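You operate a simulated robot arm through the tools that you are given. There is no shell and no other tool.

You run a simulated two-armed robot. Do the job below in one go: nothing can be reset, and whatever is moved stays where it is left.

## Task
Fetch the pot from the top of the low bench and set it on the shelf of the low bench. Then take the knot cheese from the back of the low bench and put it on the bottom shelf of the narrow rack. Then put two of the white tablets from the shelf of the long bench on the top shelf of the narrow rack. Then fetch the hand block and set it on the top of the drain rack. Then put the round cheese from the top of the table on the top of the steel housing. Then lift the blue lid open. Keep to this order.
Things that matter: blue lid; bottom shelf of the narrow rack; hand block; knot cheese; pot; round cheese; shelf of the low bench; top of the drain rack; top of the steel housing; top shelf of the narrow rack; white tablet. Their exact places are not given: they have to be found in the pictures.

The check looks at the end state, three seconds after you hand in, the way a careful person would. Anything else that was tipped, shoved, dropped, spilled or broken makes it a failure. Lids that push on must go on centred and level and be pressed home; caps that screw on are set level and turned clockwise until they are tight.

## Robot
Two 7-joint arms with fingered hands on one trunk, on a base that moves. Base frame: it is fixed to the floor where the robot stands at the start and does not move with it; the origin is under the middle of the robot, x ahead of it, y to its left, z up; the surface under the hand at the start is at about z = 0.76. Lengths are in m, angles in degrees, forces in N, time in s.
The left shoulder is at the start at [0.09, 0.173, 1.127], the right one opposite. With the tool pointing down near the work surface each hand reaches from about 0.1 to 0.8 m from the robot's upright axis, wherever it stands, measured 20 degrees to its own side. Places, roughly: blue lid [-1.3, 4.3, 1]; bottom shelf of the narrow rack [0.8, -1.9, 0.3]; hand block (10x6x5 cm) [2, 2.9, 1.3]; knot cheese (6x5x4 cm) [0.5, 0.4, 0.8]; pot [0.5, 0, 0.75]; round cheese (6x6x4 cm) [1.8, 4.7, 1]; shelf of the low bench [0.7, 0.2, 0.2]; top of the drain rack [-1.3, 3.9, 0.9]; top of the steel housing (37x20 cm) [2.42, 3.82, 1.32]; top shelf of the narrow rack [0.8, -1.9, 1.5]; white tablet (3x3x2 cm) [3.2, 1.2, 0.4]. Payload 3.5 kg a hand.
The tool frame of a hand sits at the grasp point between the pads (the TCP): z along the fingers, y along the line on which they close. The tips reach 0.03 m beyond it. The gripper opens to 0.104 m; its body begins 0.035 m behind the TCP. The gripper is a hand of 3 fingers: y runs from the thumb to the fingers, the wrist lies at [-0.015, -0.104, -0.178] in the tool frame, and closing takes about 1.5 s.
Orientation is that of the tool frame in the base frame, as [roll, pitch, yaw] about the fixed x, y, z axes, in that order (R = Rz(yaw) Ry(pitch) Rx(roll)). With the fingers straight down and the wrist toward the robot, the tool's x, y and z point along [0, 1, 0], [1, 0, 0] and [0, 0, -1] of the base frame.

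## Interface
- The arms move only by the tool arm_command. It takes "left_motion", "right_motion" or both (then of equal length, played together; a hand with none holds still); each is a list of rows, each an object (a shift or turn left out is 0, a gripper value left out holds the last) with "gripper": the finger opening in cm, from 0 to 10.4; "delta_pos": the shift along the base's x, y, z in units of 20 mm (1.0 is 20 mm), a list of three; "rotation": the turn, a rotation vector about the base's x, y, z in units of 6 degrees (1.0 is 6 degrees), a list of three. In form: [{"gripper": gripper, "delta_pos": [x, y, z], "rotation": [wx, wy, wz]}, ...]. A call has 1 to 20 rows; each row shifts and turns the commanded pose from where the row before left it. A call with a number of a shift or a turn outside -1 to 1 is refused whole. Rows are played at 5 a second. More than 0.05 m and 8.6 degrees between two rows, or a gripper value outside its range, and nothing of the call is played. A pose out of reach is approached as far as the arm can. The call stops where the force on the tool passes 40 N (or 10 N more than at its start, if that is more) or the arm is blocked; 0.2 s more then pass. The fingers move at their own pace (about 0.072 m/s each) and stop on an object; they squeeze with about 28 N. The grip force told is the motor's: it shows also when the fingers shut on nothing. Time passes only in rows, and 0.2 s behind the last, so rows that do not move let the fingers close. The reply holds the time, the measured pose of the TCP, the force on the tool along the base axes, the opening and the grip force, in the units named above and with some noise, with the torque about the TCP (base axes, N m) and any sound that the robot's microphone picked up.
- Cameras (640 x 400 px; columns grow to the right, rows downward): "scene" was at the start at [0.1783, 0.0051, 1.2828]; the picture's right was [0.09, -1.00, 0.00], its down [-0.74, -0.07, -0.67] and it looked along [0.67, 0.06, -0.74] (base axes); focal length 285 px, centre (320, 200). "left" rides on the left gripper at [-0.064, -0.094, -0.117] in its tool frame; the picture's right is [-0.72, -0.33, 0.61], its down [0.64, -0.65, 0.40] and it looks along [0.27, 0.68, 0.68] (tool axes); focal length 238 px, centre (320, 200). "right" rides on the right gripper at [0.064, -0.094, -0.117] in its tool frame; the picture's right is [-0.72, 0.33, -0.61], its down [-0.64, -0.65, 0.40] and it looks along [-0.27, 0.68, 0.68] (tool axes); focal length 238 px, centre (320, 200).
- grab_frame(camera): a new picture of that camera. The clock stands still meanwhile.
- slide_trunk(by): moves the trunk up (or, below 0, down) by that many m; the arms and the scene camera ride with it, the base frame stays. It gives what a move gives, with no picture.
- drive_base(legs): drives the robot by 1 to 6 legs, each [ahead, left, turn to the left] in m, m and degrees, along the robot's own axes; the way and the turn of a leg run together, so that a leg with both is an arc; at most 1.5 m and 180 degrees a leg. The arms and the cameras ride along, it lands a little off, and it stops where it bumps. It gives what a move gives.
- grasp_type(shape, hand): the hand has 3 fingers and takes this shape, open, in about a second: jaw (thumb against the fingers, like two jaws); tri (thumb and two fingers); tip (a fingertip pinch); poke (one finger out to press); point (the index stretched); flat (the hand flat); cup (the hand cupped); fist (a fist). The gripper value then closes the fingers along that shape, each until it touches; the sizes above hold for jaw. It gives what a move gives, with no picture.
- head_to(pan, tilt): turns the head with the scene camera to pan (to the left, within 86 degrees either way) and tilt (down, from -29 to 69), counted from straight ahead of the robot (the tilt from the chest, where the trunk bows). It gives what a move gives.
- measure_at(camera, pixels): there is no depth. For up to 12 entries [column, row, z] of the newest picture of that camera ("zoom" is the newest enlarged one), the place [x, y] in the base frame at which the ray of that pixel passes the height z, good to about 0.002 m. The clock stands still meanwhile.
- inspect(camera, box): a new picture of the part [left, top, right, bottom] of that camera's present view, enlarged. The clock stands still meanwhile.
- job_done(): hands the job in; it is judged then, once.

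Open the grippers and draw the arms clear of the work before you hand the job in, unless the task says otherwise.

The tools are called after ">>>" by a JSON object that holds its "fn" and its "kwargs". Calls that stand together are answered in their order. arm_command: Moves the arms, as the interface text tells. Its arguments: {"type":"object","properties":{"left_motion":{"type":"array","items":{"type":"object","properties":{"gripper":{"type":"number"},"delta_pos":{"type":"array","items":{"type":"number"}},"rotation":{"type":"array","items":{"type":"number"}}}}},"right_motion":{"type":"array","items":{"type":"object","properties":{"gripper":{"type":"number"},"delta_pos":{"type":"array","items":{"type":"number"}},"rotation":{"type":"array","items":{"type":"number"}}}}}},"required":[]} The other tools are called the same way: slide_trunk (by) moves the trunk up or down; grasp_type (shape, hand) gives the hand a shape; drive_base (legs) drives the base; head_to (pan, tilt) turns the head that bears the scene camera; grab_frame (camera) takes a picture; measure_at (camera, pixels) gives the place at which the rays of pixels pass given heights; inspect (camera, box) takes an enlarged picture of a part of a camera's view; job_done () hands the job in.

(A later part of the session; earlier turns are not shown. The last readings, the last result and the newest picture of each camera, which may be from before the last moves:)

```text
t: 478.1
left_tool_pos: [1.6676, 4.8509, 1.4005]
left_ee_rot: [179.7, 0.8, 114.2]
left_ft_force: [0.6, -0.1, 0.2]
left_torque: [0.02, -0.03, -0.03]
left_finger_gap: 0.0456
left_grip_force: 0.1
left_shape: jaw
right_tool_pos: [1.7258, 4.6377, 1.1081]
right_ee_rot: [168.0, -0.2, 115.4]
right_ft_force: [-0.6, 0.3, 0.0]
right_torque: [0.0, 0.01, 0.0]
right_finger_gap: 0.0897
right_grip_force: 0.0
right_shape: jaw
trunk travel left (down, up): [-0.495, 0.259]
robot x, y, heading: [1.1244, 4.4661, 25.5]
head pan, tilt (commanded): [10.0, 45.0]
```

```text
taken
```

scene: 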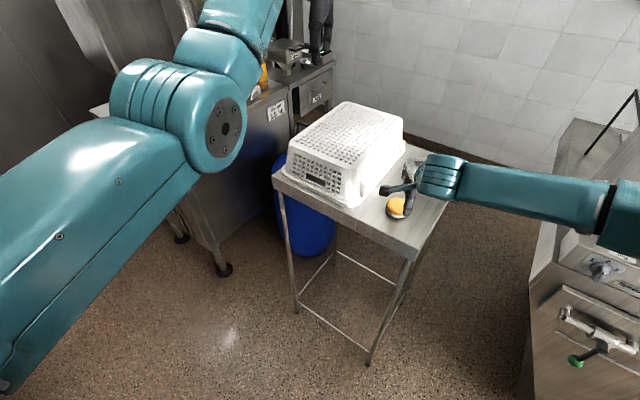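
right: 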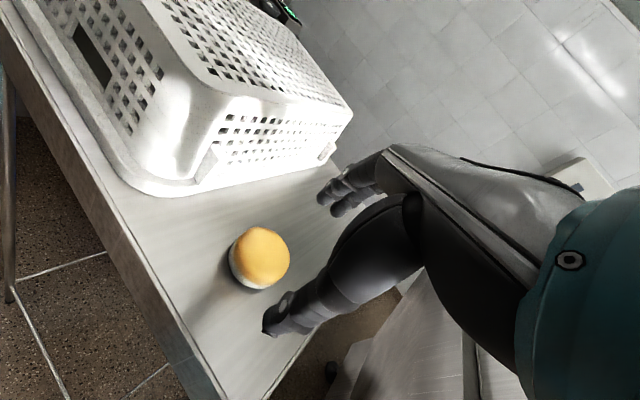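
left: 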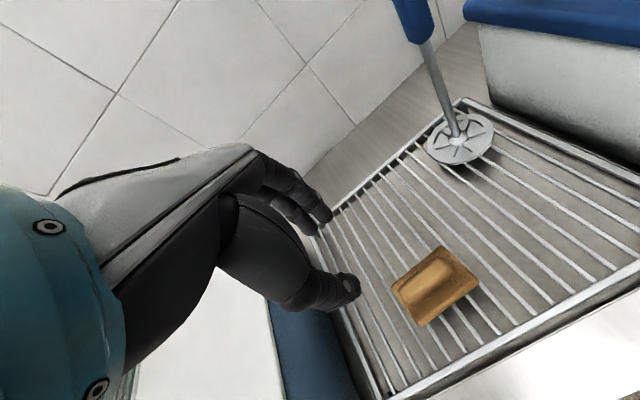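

I measure the cheese (258,258) in the right picture and the table's top from its edges.

>>> {"fn": "inspect", "kwargs": {"camera": "right", "box": [200, 200, 330, 320]}}

>>> {"fn": "measure_at", "kwargs": {"camera": "right", "pixels": [[258, 258, 0.985], [258, 258, 0.995], [261, 254, 1.005], [250, 285, 0.965], [290, 256, 0.985], [228, 256, 0.985]]}}

>>> {"fn": "measure_at", "kwargs": {"camera": "scene", "pixels": [[396, 207, 0.985], [397, 217, 0.965], [405, 260, 0.965], [452, 200, 0.965]]}}

```text
3.33 times, centred on (265, 260) of right
```

zoom: 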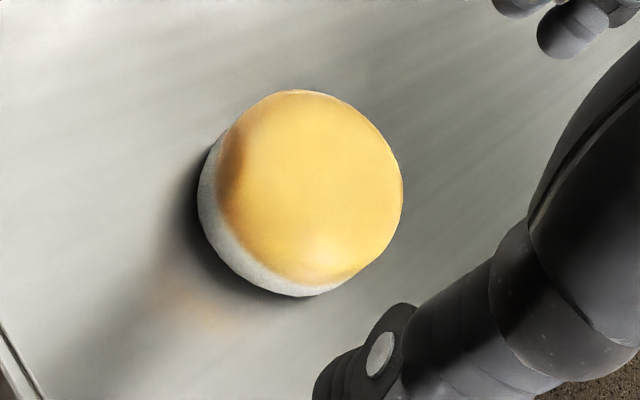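

```text
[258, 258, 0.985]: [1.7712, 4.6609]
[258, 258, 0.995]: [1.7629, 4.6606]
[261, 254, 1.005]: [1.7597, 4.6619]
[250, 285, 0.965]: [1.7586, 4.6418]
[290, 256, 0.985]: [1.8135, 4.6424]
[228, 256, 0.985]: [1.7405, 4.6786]
```

```text
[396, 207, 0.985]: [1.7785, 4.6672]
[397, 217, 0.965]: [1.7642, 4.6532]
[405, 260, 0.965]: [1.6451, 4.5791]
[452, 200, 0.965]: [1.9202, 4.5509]
```

The cheese's centre is about [1.766,4.661]. I move the hand over it and lower to z≈1.04, then check.

>>> {"fn": "arm_command", "kwargs": {"right_motion": [{"delta_pos": [1, 0.58, 0]}, {"delta_pos": [1, 0.58, 0]}, {"delta_pos": [0, 0, -1]}, {"delta_pos": [0, 0, -1]}, {"delta_pos": [0, 0, -1]}, {}]}}

>>> {"fn": "inspect", "kwargs": {"camera": "right", "box": [200, 160, 400, 360]}}

>>> {"fn": "inspect", "kwargs": {"camera": "scene", "box": [340, 130, 480, 270]}}

```text
t: 479.5
left_tool_pos: [1.6676, 4.8519, 1.4004]
left_ee_rot: [179.6, 0.7, 114.2]
left_ft_force: [0.0, 0.1, 0.1]
left_torque: [0.03, 0.01, 0.01]
left_finger_gap: 0.0457
left_grip_force: 0.1
left_shape: jaw
right_tool_pos: [1.7657, 4.6606, 1.0469]
right_ee_rot: [167.9, -0.1, 115.6]
right_ft_force: [0.1, 0.6, -0.1]
right_torque: [-0.04, -0.04, 0.02]
right_finger_gap: 0.0899
right_grip_force: 0.0
right_shape: jaw
trunk travel left (down, up): [-0.495, 0.259]
robot x, y, heading: [1.1223, 4.4683, 25.3]
head pan, tilt (commanded): [10.0, 45.0]
```

```text
2.00 times, centred on (300, 260) of right
```

zoom: 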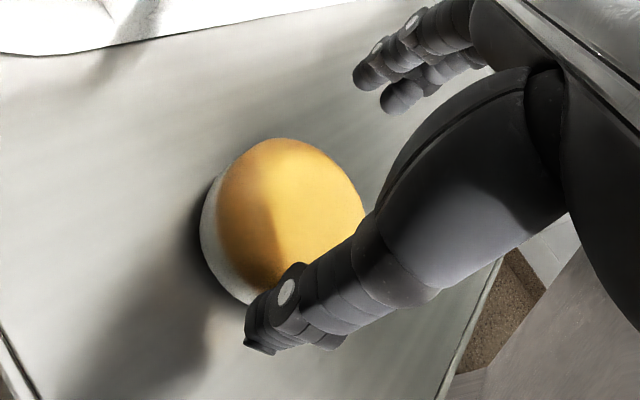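

```text
2.86 times, centred on (410, 200) of scene
```

zoom: 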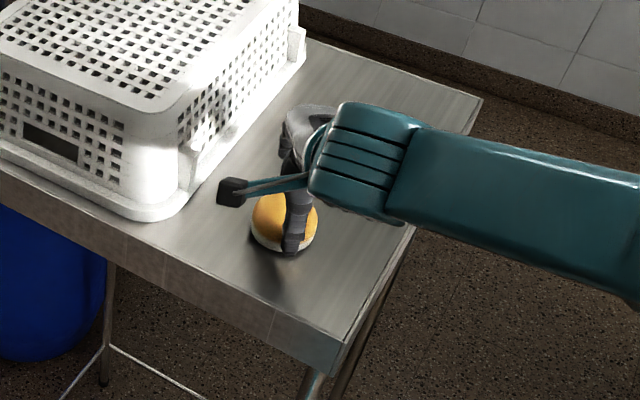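

The cheese lies where it should for a centred grip. I lower to z≈1.009 in small rows.

>>> {"fn": "arm_command", "kwargs": {"right_motion": [{"delta_pos": [0, 0, -0.5]}, {"delta_pos": [0, 0, -0.5]}, {"delta_pos": [0, 0, -0.4]}, {"delta_pos": [0, 0, -0.25]}, {"delta_pos": [0, 0, -0.2]}]}}

>>> {"fn": "inspect", "kwargs": {"camera": "right", "box": [200, 160, 400, 360]}}

```text
t: 480.4
left_tool_pos: [1.6686, 4.851, 1.401]
left_ee_rot: [179.6, 0.8, 114.2]
left_ft_force: [0.2, 0.1, -0.2]
left_torque: [-0.03, 0.03, 0.0]
left_finger_gap: 0.0455
left_grip_force: 0.1
left_shape: jaw
right_tool_pos: [1.7717, 4.6661, 1.0289]
right_ee_rot: [166.9, -0.7, 115.5]
right_ft_force: [-0.6, -1.6, 16.9]
right_torque: [-0.42, 0.98, 0.0]
right_finger_gap: 0.0907
right_grip_force: 0.1
right_shape: jaw
trunk travel left (down, up): [-0.495, 0.259]
robot x, y, heading: [1.1234, 4.4693, 25.4]
head pan, tilt (commanded): [10.0, 45.0]
stopped in row 4 (right hand): the force on the tool passed its limit at 45 N (the readings are from after the stop); the commanded pose is now the measured one
```

```text
2.00 times, centred on (300, 260) of right
```

zoom: 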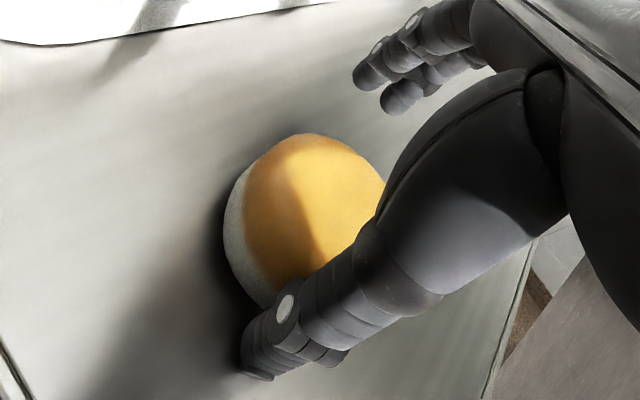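

The thumb tip touched the table, so the table is at about z 0.988 and the cheese's centre is nearer: about [1.753,4.659]. I raise 1 cm, move back 2 cm along the hand's direction and check.

>>> {"fn": "arm_command", "kwargs": {"right_motion": [{"delta_pos": [0, 0, 0.5]}, {"delta_pos": [0, 0, 0.2]}, {"delta_pos": [-0.45, -0.18, 0]}, {"delta_pos": [-0.45, -0.18, 0]}, {}]}}

>>> {"fn": "grab_frame", "kwargs": {"camera": "right"}}

>>> {"fn": "inspect", "kwargs": {"camera": "right", "box": [200, 160, 400, 360]}}

>>> {"fn": "measure_at", "kwargs": {"camera": "zoom", "pixels": [[295, 205, 1.02], [285, 215, 1.008]]}}

```text
t: 481.6
left_tool_pos: [1.6689, 4.8527, 1.4002]
left_ee_rot: [179.7, 0.7, 114.2]
left_ft_force: [-0.4, 0.1, -0.5]
left_torque: [-0.01, -0.01, 0.0]
left_finger_gap: 0.0457
left_grip_force: 0.2
left_shape: jaw
right_tool_pos: [1.752, 4.659, 1.0409]
right_ee_rot: [167.2, -0.5, 115.4]
right_ft_force: [-0.3, -0.1, 0.4]
right_torque: [0.01, -0.01, 0.0]
right_finger_gap: 0.0901
right_grip_force: 0.1
right_shape: jaw
trunk travel left (down, up): [-0.495, 0.259]
robot x, y, heading: [1.1247, 4.4685, 25.3]
head pan, tilt (commanded): [10.0, 45.0]
```

```text
taken
```

right: 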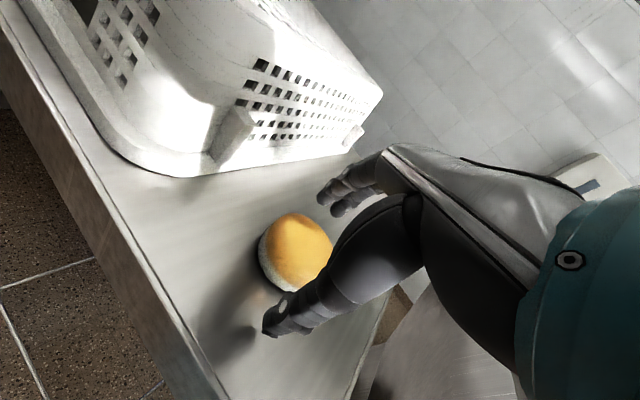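

```text
2.00 times, centred on (300, 260) of right
```

zoom: 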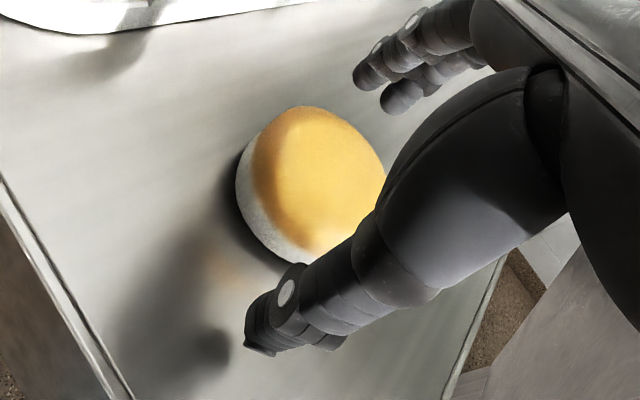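

```text
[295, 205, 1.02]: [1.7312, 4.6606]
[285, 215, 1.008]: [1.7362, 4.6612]
```

I re-measure with the outline's true centre, zoom (312,186).

>>> {"fn": "measure_at", "kwargs": {"camera": "zoom", "pixels": [[312, 186, 1.008], [320, 172, 1.025], [240, 195, 1.0], [270, 255, 0.99]]}}

```text
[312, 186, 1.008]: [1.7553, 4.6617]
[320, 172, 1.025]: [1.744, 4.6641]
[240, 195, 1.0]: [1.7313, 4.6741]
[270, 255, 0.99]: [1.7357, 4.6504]
```

The cheese's centre [1.752,4.662] is right at the TCP. I lower 9 mm and close.

>>> {"fn": "arm_command", "kwargs": {"right_motion": [{"delta_pos": [0, 0.1, -0.25]}, {"delta_pos": [0, 0, -0.2]}, {"gripper": 3.5}, {}, {}, {}, {}, {}, {}, {}]}}

>>> {"fn": "inspect", "kwargs": {"camera": "right", "box": [200, 160, 400, 360]}}

```text
t: 483.9
left_tool_pos: [1.6681, 4.8499, 1.4006]
left_ee_rot: [179.7, 0.8, 114.2]
left_ft_force: [0.0, 0.7, -0.3]
left_torque: [0.0, -0.02, 0.02]
left_finger_gap: 0.0456
left_grip_force: 0.2
left_shape: jaw
right_tool_pos: [1.7511, 4.6604, 1.0327]
right_ee_rot: [167.1, -0.5, 115.5]
right_ft_force: [0.5, -0.1, 0.2]
right_torque: [-0.01, 0.01, -0.02]
right_finger_gap: 0.0508
right_grip_force: 28.3
right_shape: jaw
trunk travel left (down, up): [-0.495, 0.259]
robot x, y, heading: [1.1254, 4.4689, 25.5]
head pan, tilt (commanded): [10.0, 45.0]
```

```text
2.00 times, centred on (300, 260) of right
```

zoom: 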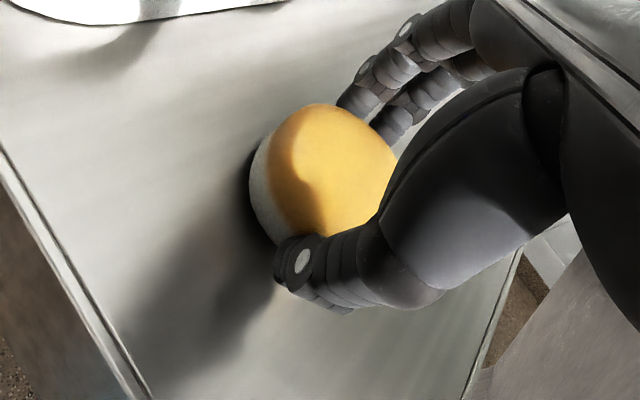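

The cheese is gripped at 5.1 cm with 28 N. I lift it 10 cm and look.

>>> {"fn": "arm_command", "kwargs": {"right_motion": [{"delta_pos": [0, 0, 0.4]}, {"delta_pos": [0, 0, 0.8]}, {"delta_pos": [0, 0, 1]}, {"delta_pos": [0, 0, 1]}, {"delta_pos": [0, 0, 1]}, {"delta_pos": [0, 0, 1]}]}}

>>> {"fn": "grab_frame", "kwargs": {"camera": "right"}}

>>> {"fn": "grab_frame", "kwargs": {"camera": "scene"}}

```text
t: 485.2
left_tool_pos: [1.6687, 4.851, 1.4003]
left_ee_rot: [179.6, 0.8, 114.3]
left_ft_force: [-0.3, 0.3, 0.4]
left_torque: [0.03, 0.02, 0.0]
left_finger_gap: 0.0455
left_grip_force: 0.0
left_shape: jaw
right_tool_pos: [1.752, 4.6594, 1.1352]
right_ee_rot: [167.2, -0.4, 115.4]
right_ft_force: [0.1, 0.6, 0.0]
right_torque: [0.0, 0.04, -0.01]
right_finger_gap: 0.0511
right_grip_force: 27.7
right_shape: jaw
trunk travel left (down, up): [-0.495, 0.259]
robot x, y, heading: [1.1253, 4.466, 25.6]
head pan, tilt (commanded): [10.0, 45.0]
```

```text
taken
```

right: 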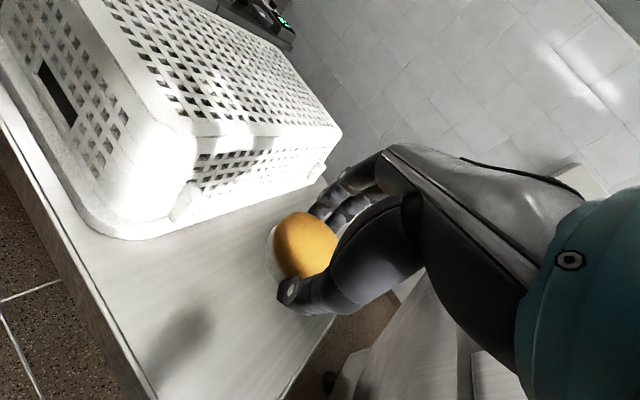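

```text
taken
```

scene: 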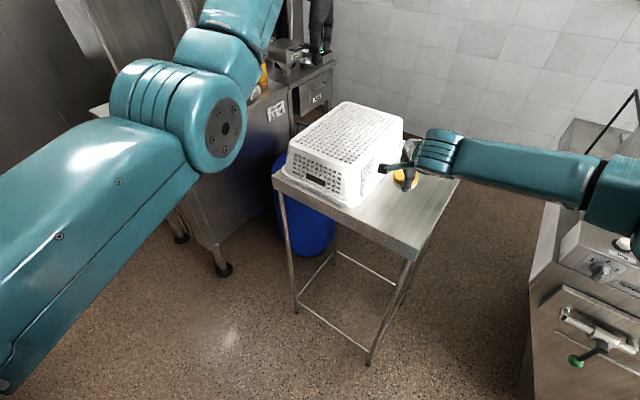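

The cheese is held firmly. I raise the trunk and the right hand to z≈1.47, then move the base to stand west of the steel housing, heading 0.

>>> {"fn": "slide_trunk", "kwargs": {"by": 0.25}}

>>> {"fn": "arm_command", "kwargs": {"right_motion": [{"delta_pos": [0, 0, 1]}, {"delta_pos": [0, 0, 1]}, {"delta_pos": [0, 0, 1]}, {"delta_pos": [0, 0, 1]}]}}

>>> {"fn": "drive_base", "kwargs": {"legs": [[-0.1, 0, 0], [0, -0.5, 0], [0, 0, -25.6]]}}

>>> {"fn": "head_to", "kwargs": {"pan": -5, "tilt": 35}}

>>> {"fn": "grab_frame", "kwargs": {"camera": "scene"}}

```text
t: 487.8
left_tool_pos: [1.6684, 4.8516, 1.6499]
left_ee_rot: [179.7, 0.9, 114.1]
left_ft_force: [0.6, 0.4, 0.2]
left_torque: [0.03, 0.0, 0.01]
left_finger_gap: 0.0454
left_grip_force: 0.0
left_shape: jaw
right_tool_pos: [1.7514, 4.6596, 1.3854]
right_ee_rot: [167.2, -0.4, 115.6]
right_ft_force: [-0.8, 0.5, -0.5]
right_torque: [-0.02, -0.03, 0.01]
right_finger_gap: 0.0508
right_grip_force: 28.2
right_shape: jaw
trunk travel left (down, up): [-0.745, 0.009]
robot x, y, heading: [1.1217, 4.4665, 25.5]
head pan, tilt (commanded): [10.0, 45.0]
```

```text
t: 488.8
left_tool_pos: [1.6688, 4.8509, 1.6502]
left_ee_rot: [179.7, 0.8, 114.2]
left_ft_force: [-0.7, -0.6, 0.2]
left_torque: [0.01, 0.02, 0.0]
left_finger_gap: 0.0454
left_grip_force: 0.0
left_shape: jaw
right_tool_pos: [1.7526, 4.6606, 1.4673]
right_ee_rot: [167.0, -0.5, 115.5]
right_ft_force: [0.8, 1.3, -1.5]
right_torque: [0.0, 0.04, 0.0]
right_finger_gap: 0.0509
right_grip_force: 27.7
right_shape: jaw
trunk travel left (down, up): [-0.745, 0.009]
robot x, y, heading: [1.125, 4.4677, 25.6]
head pan, tilt (commanded): [10.0, 45.0]
```

```text
t: 493.8
left_tool_pos: [1.905, 4.0955, 1.6501]
left_ee_rot: [179.8, 0.9, 89.3]
left_ft_force: [-0.3, 0.2, -1.0]
left_torque: [0.01, 0.02, 0.0]
left_finger_gap: 0.0454
left_grip_force: 0.1
left_shape: jaw
right_tool_pos: [1.901, 3.8859, 1.4661]
right_ee_rot: [167.3, -0.5, 90.6]
right_ft_force: [-0.2, -0.1, -0.1]
right_torque: [0.02, 0.0, 0.01]
right_finger_gap: 0.0506
right_grip_force: 28.7
right_shape: jaw
trunk travel left (down, up): [-0.745, 0.009]
robot x, y, heading: [1.252, 3.976, 0.8]
head pan, tilt (commanded): [10.0, 45.0]
```

```text
t: 494.6
left_tool_pos: [1.9053, 4.0935, 1.65]
left_ee_rot: [179.7, 0.8, 89.3]
left_ft_force: [-0.4, -0.3, 0.2]
left_torque: [0.0, 0.0, 0.02]
left_finger_gap: 0.0457
left_grip_force: 0.0
left_shape: jaw
right_tool_pos: [1.901, 3.8858, 1.4643]
right_ee_rot: [167.1, -0.5, 90.6]
right_ft_force: [0.7, -0.8, -0.6]
right_torque: [-0.02, 0.0, -0.01]
right_finger_gap: 0.0505
right_grip_force: 27.2
right_shape: jaw
trunk travel left (down, up): [-0.745, 0.009]
robot x, y, heading: [1.2478, 3.973, 0.7]
head pan, tilt (commanded): [-5.0, 35.0]
```

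```text
taken
```

scene: 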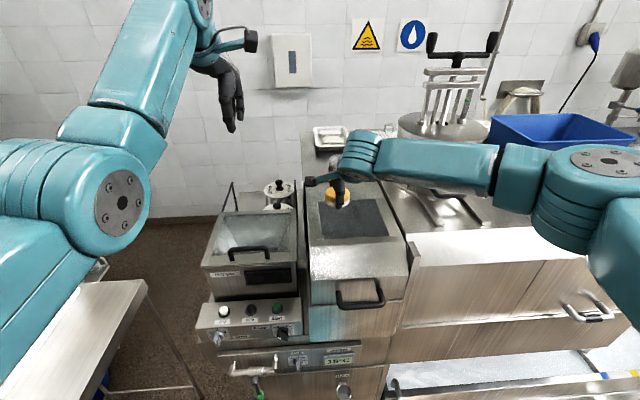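

From here I see the hopper at the left, the dark opening at (350,220) and behind it the raised housing with the white tray at (330,137). I zoom in.

>>> {"fn": "inspect", "kwargs": {"camera": "scene", "box": [270, 110, 430, 270]}}

>>> {"fn": "grab_frame", "kwargs": {"camera": "right"}}

```text
2.50 times, centred on (350, 190) of scene
```

zoom: 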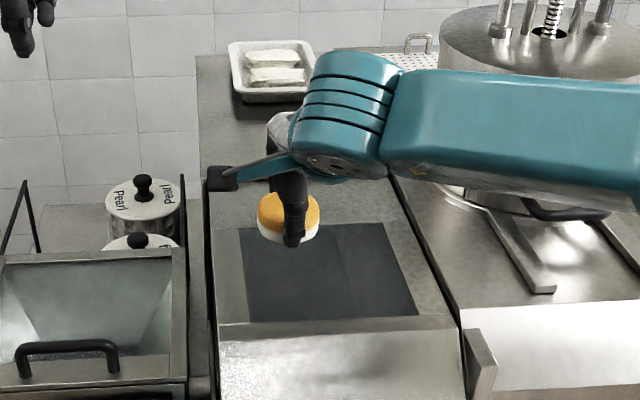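

```text
taken
```

right: 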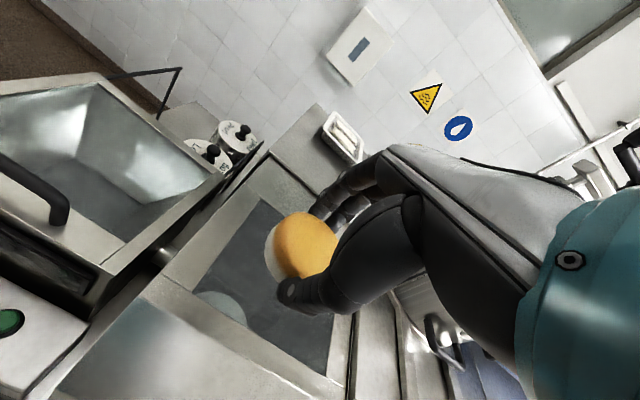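

I zoom the right picture to find the step between the dark-window top and the raised housing.

>>> {"fn": "inspect", "kwargs": {"camera": "right", "box": [200, 90, 380, 260]}}

>>> {"fn": "measure_at", "kwargs": {"camera": "scene", "pixels": [[299, 133, 1.32], [303, 182, 1.32], [303, 182, 1.25], [330, 150, 1.32], [357, 133, 1.32], [312, 146, 1.32], [395, 185, 1.32]]}}

```text
2.35 times, centred on (290, 175) of right
```

zoom: 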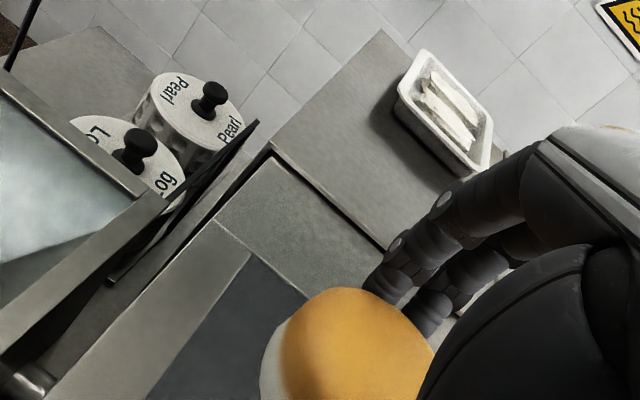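

```text
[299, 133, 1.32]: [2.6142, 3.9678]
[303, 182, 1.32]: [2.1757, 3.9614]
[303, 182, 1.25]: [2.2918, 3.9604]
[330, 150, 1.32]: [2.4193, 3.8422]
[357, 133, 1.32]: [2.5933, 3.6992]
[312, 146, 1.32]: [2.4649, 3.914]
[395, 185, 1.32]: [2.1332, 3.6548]
```

I measure the housing's near edge (272,150)–(385,248), far-left corner (380,33) and the tray's near corner (398,85) in this zoom.

>>> {"fn": "measure_at", "kwargs": {"camera": "zoom", "pixels": [[272, 150, 1.32], [385, 248, 1.32], [380, 33, 1.32], [272, 150, 1.3], [385, 248, 1.3], [380, 33, 1.3], [272, 150, 1.34], [385, 248, 1.34], [400, 95, 1.33], [462, 170, 1.33], [220, 220, 1.3]]}}

```text
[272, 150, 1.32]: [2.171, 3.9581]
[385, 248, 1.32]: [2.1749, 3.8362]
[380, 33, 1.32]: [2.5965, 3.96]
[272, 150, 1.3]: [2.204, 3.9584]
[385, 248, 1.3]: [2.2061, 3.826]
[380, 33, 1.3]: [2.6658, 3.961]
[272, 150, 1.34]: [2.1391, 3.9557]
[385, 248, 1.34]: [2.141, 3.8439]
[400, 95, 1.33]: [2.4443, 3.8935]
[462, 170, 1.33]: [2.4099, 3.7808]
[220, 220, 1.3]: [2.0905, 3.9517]
```

All views agree on z=1.32 with the near edge at x≈2.17; the tray's near corner is at x≈2.41. I will set the cheese at about [2.30,3.83]. I drive 0.2 m forward, slightly left, and check.

>>> {"fn": "drive_base", "kwargs": {"legs": [[0.2, 0.02, -0.7]]}}

>>> {"fn": "head_to", "kwargs": {"pan": -5, "tilt": 55}}

>>> {"fn": "grab_frame", "kwargs": {"camera": "scene"}}

```text
t: 496.2
left_tool_pos: [2.1011, 4.1048, 1.6534]
left_ee_rot: [179.7, 0.8, 88.5]
left_ft_force: [-0.5, -0.2, -0.1]
left_torque: [0.01, -0.02, 0.01]
left_finger_gap: 0.0455
left_grip_force: 0.0
left_shape: jaw
right_tool_pos: [2.0951, 3.8954, 1.4674]
right_ee_rot: [167.0, -0.4, 89.6]
right_ft_force: [-0.4, -0.1, -0.1]
right_torque: [-0.01, 0.0, 0.04]
right_finger_gap: 0.0507
right_grip_force: 28.3
right_shape: jaw
trunk travel left (down, up): [-0.745, 0.009]
robot x, y, heading: [1.4429, 3.9991, -0.4]
head pan, tilt (commanded): [-5.0, 35.0]
```

```text
t: 497.0
left_tool_pos: [2.1063, 4.1044, 1.6507]
left_ee_rot: [179.9, 0.8, 88.4]
left_ft_force: [0.0, -0.4, 0.1]
left_torque: [0.01, -0.04, 0.0]
left_finger_gap: 0.0456
left_grip_force: 0.0
left_shape: jaw
right_tool_pos: [2.0984, 3.8967, 1.4669]
right_ee_rot: [167.2, -0.5, 89.7]
right_ft_force: [0.1, -0.3, -0.8]
right_torque: [0.04, 0.01, 0.0]
right_finger_gap: 0.0508
right_grip_force: 28.1
right_shape: jaw
trunk travel left (down, up): [-0.745, 0.009]
robot x, y, heading: [1.4495, 3.9968, -0.7]
head pan, tilt (commanded): [-5.0, 55.0]
```

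```text
taken
```

scene: 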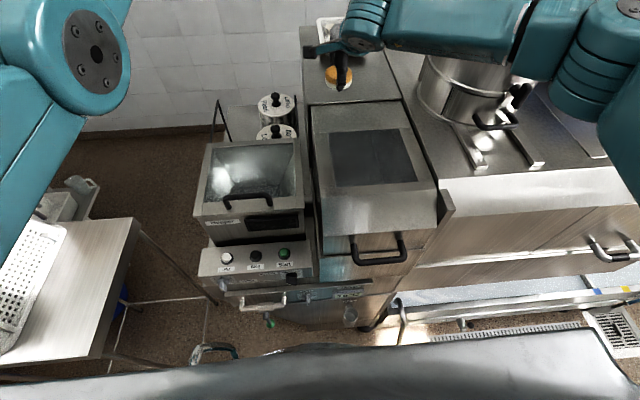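

The cheese is just above the housing's near edge, and nothing is touched. I drive 5 cm more and then extend the arm to see how far it reaches.

>>> {"fn": "drive_base", "kwargs": {"legs": [[0.05, 0, 0.6]]}}

>>> {"fn": "arm_command", "kwargs": {"right_motion": [{"delta_pos": [0.7, -0.6, -0.3]}, {"delta_pos": [0.7, -0.6, -0.3]}, {"delta_pos": [0.7, -0.6, -0.3]}, {"delta_pos": [0.7, -0.6, -0.3]}, {"delta_pos": [0.7, -0.6, -0.3]}, {"delta_pos": [0.7, 0, -0.3]}, {"delta_pos": [0.7, 0, -0.3]}, {"delta_pos": [0.7, 0, -0.3]}]}}

>>> {"fn": "grab_frame", "kwargs": {"camera": "right"}}

>>> {"fn": "grab_frame", "kwargs": {"camera": "scene"}}

```text
t: 497.9
left_tool_pos: [2.1439, 4.1116, 1.654]
left_ee_rot: [179.3, 0.8, 88.9]
left_ft_force: [-0.3, -0.3, 0.5]
left_torque: [0.0, 0.0, -0.01]
left_finger_gap: 0.0454
left_grip_force: 0.0
left_shape: jaw
right_tool_pos: [2.1393, 3.9028, 1.4691]
right_ee_rot: [166.9, -0.5, 90.3]
right_ft_force: [-1.0, 1.0, -0.9]
right_torque: [-0.02, 0.0, -0.02]
right_finger_gap: 0.0508
right_grip_force: 28.6
right_shape: jaw
trunk travel left (down, up): [-0.745, 0.009]
robot x, y, heading: [1.4959, 3.9962, 0.2]
head pan, tilt (commanded): [-5.0, 55.0]
```

```text
t: 499.7
left_tool_pos: [2.1516, 4.1099, 1.6521]
left_ee_rot: [179.6, 0.8, 89.0]
left_ft_force: [0.2, -0.2, -0.3]
left_torque: [-0.01, -0.05, 0.0]
left_finger_gap: 0.0454
left_grip_force: 0.0
left_shape: jaw
right_tool_pos: [2.2321, 3.843, 1.4254]
right_ee_rot: [167.2, -0.6, 90.3]
right_ft_force: [0.0, -0.5, -0.1]
right_torque: [0.01, 0.01, 0.02]
right_finger_gap: 0.0507
right_grip_force: 27.5
right_shape: jaw
right hand out of reach, approached as far as the arm can: row 7, 8
trunk travel left (down, up): [-0.745, 0.009]
robot x, y, heading: [1.4979, 3.9943, 0.6]
head pan, tilt (commanded): [-5.0, 55.0]
```

```text
taken
```

right: 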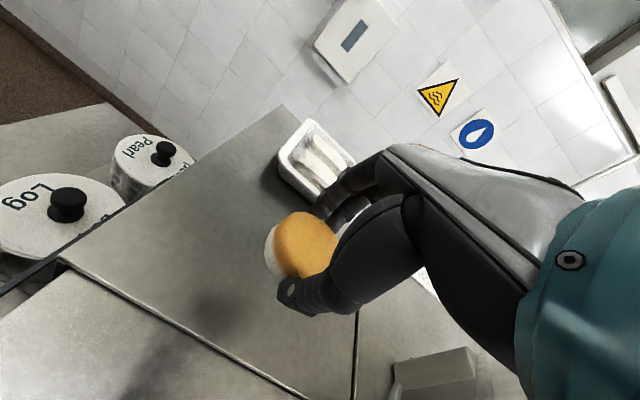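

```text
taken
```

scene: 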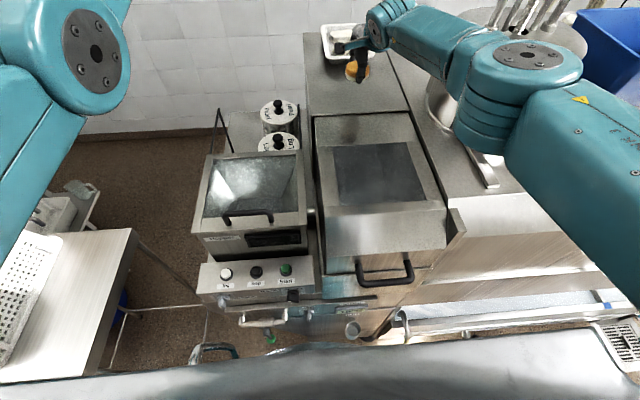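

The arm ends at x 2.232 (0.734 m ahead). I let the base advance another 5 cm; the panel and valve ahead are at x≥1.85.

>>> {"fn": "drive_base", "kwargs": {"legs": [[0.05, 0, -0.5]]}}

>>> {"fn": "arm_command", "kwargs": {"right_motion": [{"delta_pos": [0.3, -0.2, -0.5]}, {"delta_pos": [0.4, -0.1, -0.5]}, {"delta_pos": [0.4, 0, -0.4]}]}}

>>> {"fn": "grab_frame", "kwargs": {"camera": "right"}}

>>> {"fn": "grab_frame", "kwargs": {"camera": "scene"}}

```text
t: 500.6
left_tool_pos: [2.1935, 4.1056, 1.6549]
left_ee_rot: [179.4, 0.7, 88.5]
left_ft_force: [-0.6, 0.6, 0.5]
left_torque: [-0.06, -0.06, 0.01]
left_finger_gap: 0.0455
left_grip_force: 0.0
left_shape: jaw
right_tool_pos: [2.2717, 3.8389, 1.4301]
right_ee_rot: [166.8, -0.5, 89.9]
right_ft_force: [-0.2, 0.5, -0.4]
right_torque: [-0.01, 0.0, 0.01]
right_finger_gap: 0.0507
right_grip_force: 28.2
right_shape: jaw
trunk travel left (down, up): [-0.745, 0.009]
robot x, y, heading: [1.544, 3.9964, -0.1]
head pan, tilt (commanded): [-5.0, 55.0]
```

```text
t: 501.4
left_tool_pos: [2.2053, 4.1068, 1.6497]
left_ee_rot: [179.6, 0.8, 88.6]
left_ft_force: [0.0, 0.7, -0.1]
left_torque: [-0.01, -0.06, 0.02]
left_finger_gap: 0.0455
left_grip_force: 0.1
left_shape: jaw
right_tool_pos: [2.2814, 3.8384, 1.4256]
right_ee_rot: [167.3, -0.6, 90.0]
right_ft_force: [-0.5, 1.1, -0.3]
right_torque: [-0.01, 0.02, 0.04]
right_finger_gap: 0.0506
right_grip_force: 28.0
right_shape: jaw
right hand out of reach, approached as far as the arm can: row 1, 2, 3
trunk travel left (down, up): [-0.745, 0.009]
robot x, y, heading: [1.548, 3.9979, 0.1]
head pan, tilt (commanded): [-5.0, 55.0]
```

```text
taken
```

right: 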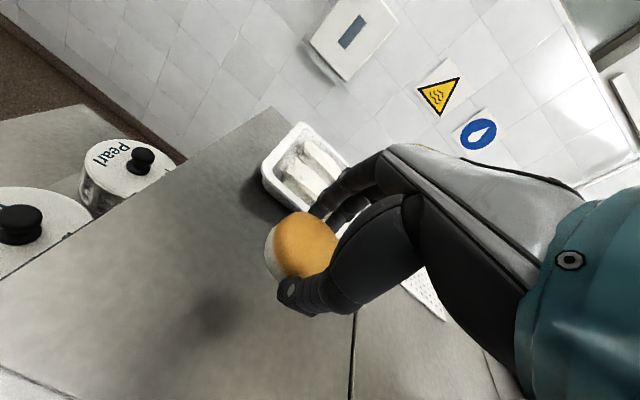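

```text
taken
```

scene: 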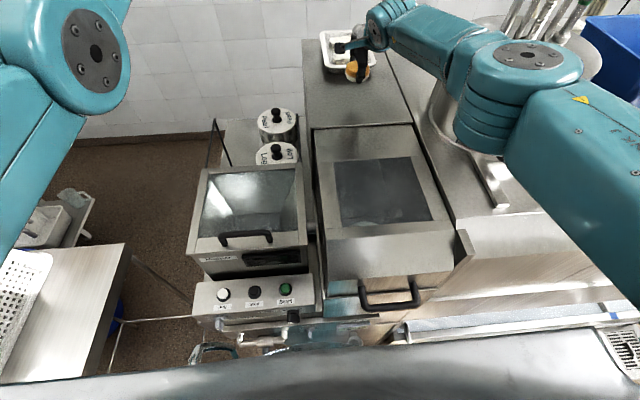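

The cheese is now over the housing's top, clear of the white tray (x≥2.41). I lower straight down in small rows.

>>> {"fn": "arm_command", "kwargs": {"right_motion": [{"delta_pos": [0, 0, -0.5]}, {"delta_pos": [0, 0, -0.5]}, {"delta_pos": [0, 0, -0.5]}, {"delta_pos": [0, 0, -0.4]}, {"delta_pos": [0, 0, -0.3]}]}}

>>> {"fn": "grab_frame", "kwargs": {"camera": "right"}}

```text
t: 502.6
left_tool_pos: [2.2031, 4.1071, 1.6505]
left_ee_rot: [179.7, 0.9, 88.5]
left_ft_force: [0.3, 0.9, 0.3]
left_torque: [-0.01, 0.0, 0.0]
left_finger_gap: 0.0457
left_grip_force: 0.0
left_shape: jaw
right_tool_pos: [2.2731, 3.8359, 1.3778]
right_ee_rot: [167.2, -0.5, 89.9]
right_ft_force: [-0.2, -0.2, -1.2]
right_torque: [-0.01, 0.02, 0.01]
right_finger_gap: 0.0507
right_grip_force: 27.8
right_shape: jaw
right hand out of reach, approached as far as the arm can: row 3, 5
trunk travel left (down, up): [-0.745, 0.009]
robot x, y, heading: [1.5468, 3.9982, 0.0]
head pan, tilt (commanded): [-5.0, 55.0]
```

```text
taken
```

right: 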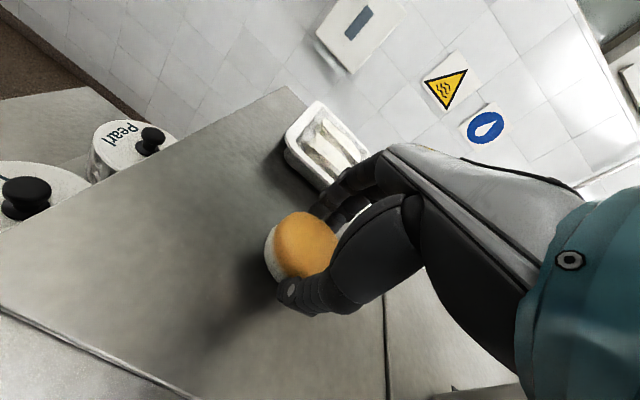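

The shadow is close under the cheese at z 1.378. I lower further in 3 mm rows.

>>> {"fn": "arm_command", "kwargs": {"right_motion": [{"delta_pos": [-0.1, 0, -0.15]}, {"delta_pos": [-0.1, 0, -0.15]}, {"delta_pos": [-0.1, 0, -0.15]}]}}

```text
t: 503.4
left_tool_pos: [2.2022, 4.1069, 1.6516]
left_ee_rot: [179.6, 0.8, 88.4]
left_ft_force: [0.1, 0.0, 0.5]
left_torque: [-0.02, 0.01, -0.03]
left_finger_gap: 0.0455
left_grip_force: 0.1
left_shape: jaw
right_tool_pos: [2.2688, 3.8351, 1.3674]
right_ee_rot: [167.2, -0.4, 89.9]
right_ft_force: [0.1, 0.1, -0.2]
right_torque: [-0.01, 0.01, 0.02]
right_finger_gap: 0.0507
right_grip_force: 27.6
right_shape: jaw
trunk travel left (down, up): [-0.745, 0.009]
robot x, y, heading: [1.5467, 3.9934, -0.0]
head pan, tilt (commanded): [-5.0, 55.0]
```

>>> {"fn": "arm_command", "kwargs": {"right_motion": [{"delta_pos": [0, 0, -0.15]}, {"delta_pos": [0, 0, -0.15]}]}}

>>> {"fn": "inspect", "kwargs": {"camera": "right", "box": [200, 160, 400, 360]}}

```text
t: 504.1
left_tool_pos: [2.202, 4.1074, 1.6524]
left_ee_rot: [179.6, 0.8, 88.4]
left_ft_force: [-0.3, -0.6, 0.1]
left_torque: [-0.04, -0.04, 0.0]
left_finger_gap: 0.0454
left_grip_force: 0.1
left_shape: jaw
right_tool_pos: [2.2664, 3.8357, 1.3627]
right_ee_rot: [167.2, -0.6, 90.0]
right_ft_force: [0.2, 0.4, -1.0]
right_torque: [-0.01, 0.04, -0.02]
right_finger_gap: 0.0505
right_grip_force: 28.4
right_shape: jaw
trunk travel left (down, up): [-0.745, 0.009]
robot x, y, heading: [1.5419, 3.995, -0.1]
head pan, tilt (commanded): [-5.0, 55.0]
```

```text
2.00 times, centred on (300, 260) of right
```

zoom: 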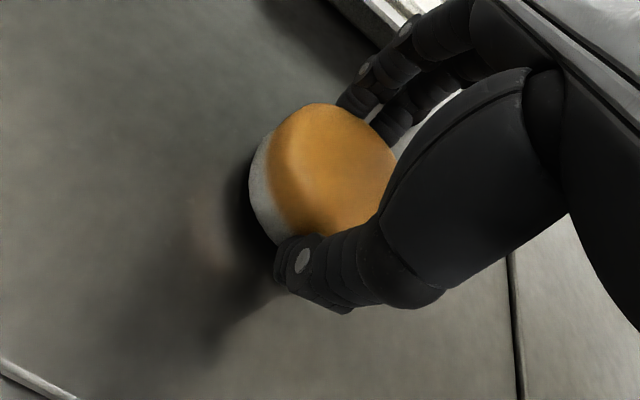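

Still no contact at z 1.3627; the shadow nearly meets the cheese. I lower 6 mm more.

>>> {"fn": "arm_command", "kwargs": {"right_motion": [{"delta_pos": [0, 0, -0.15]}, {"delta_pos": [0, 0, -0.15]}]}}

```text
t: 504.6
left_tool_pos: [2.2002, 4.1083, 1.6526]
left_ee_rot: [179.6, 0.8, 88.5]
left_ft_force: [-0.2, -0.6, -0.5]
left_torque: [0.0, 0.0, 0.0]
left_finger_gap: 0.0457
left_grip_force: 0.0
left_shape: jaw
right_tool_pos: [2.2651, 3.8356, 1.3586]
right_ee_rot: [166.9, -0.6, 89.9]
right_ft_force: [1.3, 0.7, 6.3]
right_torque: [0.02, 0.06, 0.0]
right_finger_gap: 0.0507
right_grip_force: 28.1
right_shape: jaw
trunk travel left (down, up): [-0.745, 0.009]
robot x, y, heading: [1.5472, 3.9987, -0.1]
head pan, tilt (commanded): [-5.0, 55.0]
```

The cheese touches down (6 N, level). I open the fingers slowly.

>>> {"fn": "arm_command", "kwargs": {"right_motion": [{"delta_pos": [0, 0, 0.05], "gripper": 5.6}, {}, {"gripper": 6.4}, {}, {"gripper": 7.4}, {}, {"gripper": 8.6}, {}, {}]}}

>>> {"fn": "inspect", "kwargs": {"camera": "right", "box": [200, 160, 400, 360]}}

```text
t: 506.6
left_tool_pos: [2.2013, 4.107, 1.6522]
left_ee_rot: [179.7, 0.9, 88.5]
left_ft_force: [0.4, -0.8, -0.3]
left_torque: [0.02, 0.03, -0.01]
left_finger_gap: 0.0456
left_grip_force: 0.0
left_shape: jaw
right_tool_pos: [2.2661, 3.8358, 1.3579]
right_ee_rot: [167.1, -0.6, 89.9]
right_ft_force: [0.5, -0.3, -0.7]
right_torque: [0.02, 0.01, -0.05]
right_finger_gap: 0.086
right_grip_force: 0.1
right_shape: jaw
trunk travel left (down, up): [-0.745, 0.009]
robot x, y, heading: [1.5462, 3.9952, -0.2]
head pan, tilt (commanded): [-5.0, 55.0]
```

```text
2.00 times, centred on (300, 260) of right
```

zoom: 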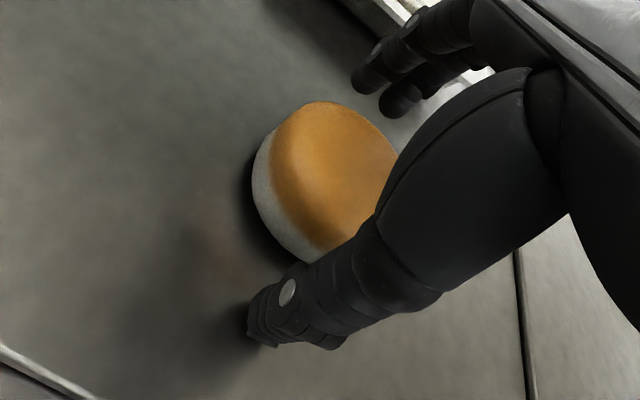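

The cheese stands flat and free of the fingers. I raise the hand up and slightly back, along its own axis.

>>> {"fn": "arm_command", "kwargs": {"right_motion": [{"delta_pos": [-0.08, 0, 0.4]}, {"delta_pos": [-0.15, 0, 0.7]}, {"delta_pos": [-0.2, 0, 0.9]}, {"delta_pos": [-0.2, 0, 0.9]}, {"delta_pos": [-0.2, 0, 0.9]}, {"delta_pos": [-0.3, 0, 0.9]}]}}

>>> {"fn": "grab_frame", "kwargs": {"camera": "right"}}

>>> {"fn": "grab_frame", "kwargs": {"camera": "scene"}}

```text
t: 508.1
left_tool_pos: [2.2015, 4.1055, 1.6522]
left_ee_rot: [179.6, 0.8, 88.6]
left_ft_force: [0.1, 0.6, -0.9]
left_torque: [0.02, -0.04, -0.01]
left_finger_gap: 0.0453
left_grip_force: 0.0
left_shape: jaw
right_tool_pos: [2.2865, 3.8459, 1.4581]
right_ee_rot: [165.2, -0.7, 90.7]
right_ft_force: [0.4, 0.0, -0.3]
right_torque: [-0.02, 0.02, 0.0]
right_finger_gap: 0.086
right_grip_force: 0.1
right_shape: jaw
right hand out of reach, approached as far as the arm can: row 1, 2, 3, 4, 5, 6
trunk travel left (down, up): [-0.745, 0.009]
robot x, y, heading: [1.5447, 3.9975, 0.0]
head pan, tilt (commanded): [-5.0, 55.0]
```

```text
taken
```

right: 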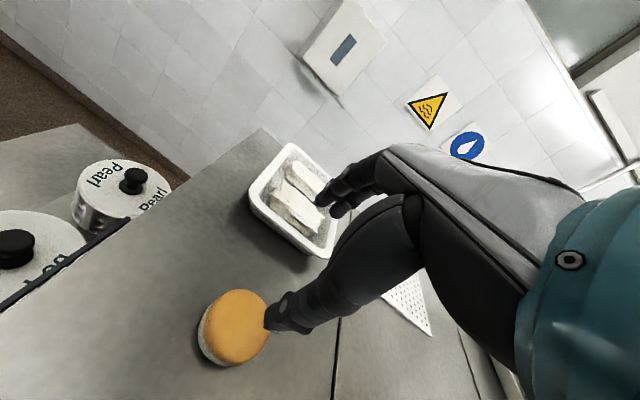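

```text
taken
```

scene: 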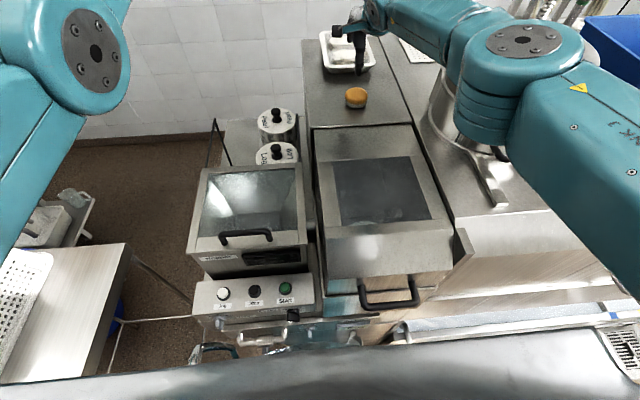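

The round cheese sits on the housing's top at (357,97). I back off, turn to heading +y and reverse south along the aisle.

>>> {"fn": "drive_base", "kwargs": {"legs": [[-0.37, 0, 0], [0, 0, 90]]}}

>>> {"fn": "head_to", "kwargs": {"pan": -70, "tilt": 25}}

>>> {"fn": "grab_frame", "kwargs": {"camera": "scene"}}

```text
t: 514.3
left_tool_pos: [1.0477, 4.6503, 1.6509]
left_ee_rot: [179.6, 0.9, 180.0]
left_ft_force: [0.2, 0.1, 0.8]
left_torque: [0.01, 0.01, -0.01]
left_finger_gap: 0.0457
left_grip_force: 0.0
left_shape: jaw
right_tool_pos: [1.3072, 4.7402, 1.458]
right_ee_rot: [165.1, -0.6, -177.9]
right_ft_force: [-0.2, -0.2, 0.4]
right_torque: [-0.01, 0.0, -0.02]
right_finger_gap: 0.0857
right_grip_force: 0.0
right_shape: jaw
trunk travel left (down, up): [-0.745, 0.009]
robot x, y, heading: [1.1748, 3.989, 91.5]
head pan, tilt (commanded): [-5.0, 55.0]
```

```text
t: 515.6
left_tool_pos: [1.0491, 4.6496, 1.6517]
left_ee_rot: [179.6, 0.8, 180.0]
left_ft_force: [0.8, 0.0, -0.3]
left_torque: [0.02, 0.01, -0.03]
left_finger_gap: 0.0456
left_grip_force: 0.1
left_shape: jaw
right_tool_pos: [1.3075, 4.7407, 1.4587]
right_ee_rot: [165.2, -0.5, -177.9]
right_ft_force: [-0.6, -0.1, 0.4]
right_torque: [-0.02, 0.0, 0.01]
right_finger_gap: 0.0857
right_grip_force: 0.0
right_shape: jaw
trunk travel left (down, up): [-0.745, 0.009]
robot x, y, heading: [1.1755, 3.9942, 91.5]
head pan, tilt (commanded): [-70.0, 25.0]
```

```text
taken
```

scene: 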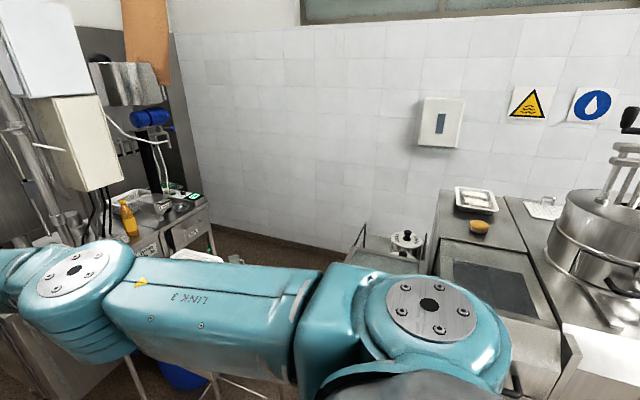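

The cheese stays on the housing at (480,226). I reverse south and then strafe left to the west corridor's mouth.

>>> {"fn": "drive_base", "kwargs": {"legs": [[-1.3, 0, -1.5], [-1.25, 0, 0], [0, 0.9, 0], [0, 0.82, 0]]}}

>>> {"fn": "head_to", "kwargs": {"pan": 20, "tilt": 25}}

>>> {"fn": "grab_frame", "kwargs": {"camera": "scene"}}

```text
t: 536.4
left_tool_pos: [-0.6109, 2.0415, 1.6521]
left_ee_rot: [179.6, 0.8, -179.7]
left_ft_force: [0.0, -0.7, -0.7]
left_torque: [-0.02, 0.01, -0.02]
left_finger_gap: 0.0456
left_grip_force: 0.0
left_shape: jaw
right_tool_pos: [-0.3523, 2.1352, 1.4592]
right_ee_rot: [165.2, -0.6, -177.8]
right_ft_force: [0.6, -0.3, 0.8]
right_torque: [0.03, -0.04, -0.07]
right_finger_gap: 0.0859
right_grip_force: 0.0
right_shape: jaw
trunk travel left (down, up): [-0.745, 0.009]
robot x, y, heading: [-0.4812, 1.3911, 91.5]
head pan, tilt (commanded): [-70.0, 25.0]
```

```text
t: 538.1
left_tool_pos: [-0.6117, 2.0423, 1.6528]
left_ee_rot: [179.6, 0.8, -179.7]
left_ft_force: [-0.5, -0.2, 0.8]
left_torque: [0.01, 0.0, 0.03]
left_finger_gap: 0.0457
left_grip_force: 0.1
left_shape: jaw
right_tool_pos: [-0.3523, 2.1345, 1.4585]
right_ee_rot: [165.2, -0.6, -177.7]
right_ft_force: [1.0, 0.7, -1.1]
right_torque: [0.0, -0.03, 0.03]
right_finger_gap: 0.0857
right_grip_force: 0.1
right_shape: jaw
trunk travel left (down, up): [-0.745, 0.009]
robot x, y, heading: [-0.4831, 1.3878, 91.5]
head pan, tilt (commanded): [20.0, 25.0]
```

```text
taken
```

scene: 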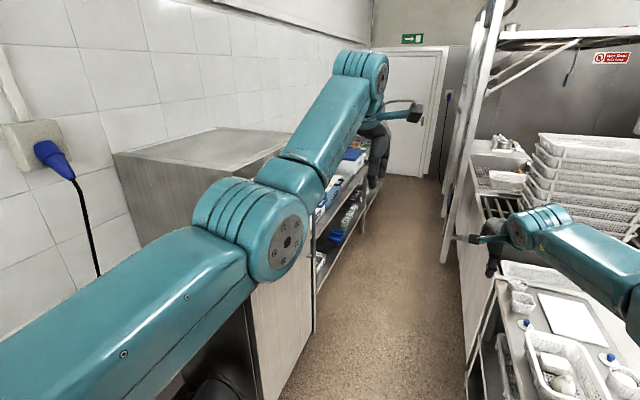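

I raise the right hand to z≈1.6, level it again (undoing the 15° tilt) and draw it in 10 cm before entering the corridor.

>>> {"fn": "arm_command", "kwargs": {"right_motion": [{"delta_pos": [0, -0.8, 0], "rotation": [-0.82, -0.02, 0]}, {"delta_pos": [0, -0.8, 0.5], "rotation": [-0.82, -0.02, 0]}, {"delta_pos": [0, -0.8, 1], "rotation": [-0.82, -0.02, 0]}, {"delta_pos": [0, -0.8, 1]}, {"delta_pos": [0, -0.8, 1]}, {"delta_pos": [0, -0.8, 1]}, {"delta_pos": [0, 0, 1]}, {"delta_pos": [0, 0, 1]}]}}

>>> {"fn": "drive_base", "kwargs": {"legs": [[0.5, 0.06, -1.5], [0.5, 0, 0]]}}

>>> {"fn": "grab_frame", "kwargs": {"camera": "scene"}}

```text
t: 539.9
left_tool_pos: [-0.6106, 2.0422, 1.6524]
left_ee_rot: [179.7, 0.9, -179.7]
left_ft_force: [0.3, 0.2, -1.1]
left_torque: [-0.03, -0.01, 0.02]
left_finger_gap: 0.0455
left_grip_force: 0.2
left_shape: jaw
right_tool_pos: [-0.3533, 2.0382, 1.5897]
right_ee_rot: [180.0, -0.8, -177.8]
right_ft_force: [0.5, 0.1, 0.4]
right_torque: [0.01, 0.02, 0.01]
right_finger_gap: 0.0859
right_grip_force: 0.1
right_shape: jaw
trunk travel left (down, up): [-0.745, 0.009]
robot x, y, heading: [-0.4795, 1.3873, 91.5]
head pan, tilt (commanded): [20.0, 25.0]
```

```text
t: 545.3
left_tool_pos: [-0.6469, 3.0345, 1.6519]
left_ee_rot: [179.5, 0.8, 178.2]
left_ft_force: [-0.4, -0.9, -0.6]
left_torque: [0.01, 0.0, 0.03]
left_finger_gap: 0.0452
left_grip_force: 0.0
left_shape: jaw
right_tool_pos: [-0.3888, 3.0196, 1.5914]
right_ee_rot: [179.9, -0.7, 179.9]
right_ft_force: [-0.2, -0.1, 0.4]
right_torque: [0.03, -0.01, 0.0]
right_finger_gap: 0.0856
right_grip_force: 0.0
right_shape: jaw
trunk travel left (down, up): [-0.745, 0.009]
robot x, y, heading: [-0.5416, 2.3799, 89.6]
head pan, tilt (commanded): [20.0, 25.0]
```

```text
taken
```

scene: 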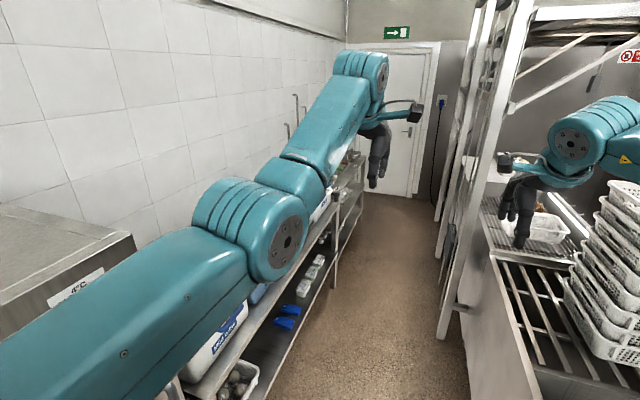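

The corridor ahead is clear. I drive 1.0 m farther, turn to face the west bench, and strafe to stand before the cool box.

>>> {"fn": "drive_base", "kwargs": {"legs": [[1.0, 0.03, 0.4], [0, 0, 90]]}}

>>> {"fn": "head_to", "kwargs": {"pan": -20, "tilt": 40}}

>>> {"fn": "grab_frame", "kwargs": {"camera": "scene"}}

```text
t: 554.3
left_tool_pos: [-1.2211, 3.265, 1.6511]
left_ee_rot: [179.7, 0.9, -91.5]
left_ft_force: [0.4, -0.2, 0.1]
left_torque: [0.0, 0.02, 0.02]
left_finger_gap: 0.0457
left_grip_force: 0.1
left_shape: jaw
right_tool_pos: [-1.2101, 3.5221, 1.5896]
right_ee_rot: [180.0, -0.9, -89.6]
right_ft_force: [0.3, -0.4, 0.3]
right_torque: [0.0, -0.03, -0.05]
right_finger_gap: 0.0859
right_grip_force: 0.0
right_shape: jaw
trunk travel left (down, up): [-0.745, 0.009]
robot x, y, heading: [-0.5647, 3.3747, 179.8]
head pan, tilt (commanded): [20.0, 25.0]
```

```text
t: 555.4
left_tool_pos: [-1.222, 3.2655, 1.6523]
left_ee_rot: [179.6, 0.8, -91.5]
left_ft_force: [-0.3, -0.2, -0.6]
left_torque: [-0.01, 0.02, 0.02]
left_finger_gap: 0.0457
left_grip_force: 0.1
left_shape: jaw
right_tool_pos: [-1.2088, 3.5226, 1.5904]
right_ee_rot: [179.9, -0.7, -89.6]
right_ft_force: [-0.6, -0.5, -0.5]
right_torque: [0.02, 0.01, 0.0]
right_finger_gap: 0.0859
right_grip_force: 0.1
right_shape: jaw
trunk travel left (down, up): [-0.745, 0.009]
robot x, y, heading: [-0.5608, 3.3764, 179.7]
head pan, tilt (commanded): [-20.0, 40.0]
```

```text
taken
```

scene: 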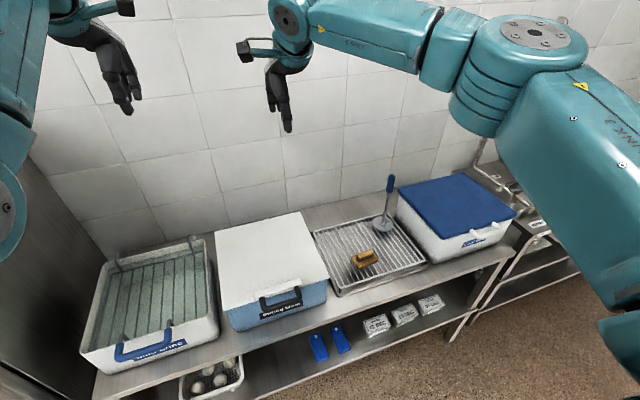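

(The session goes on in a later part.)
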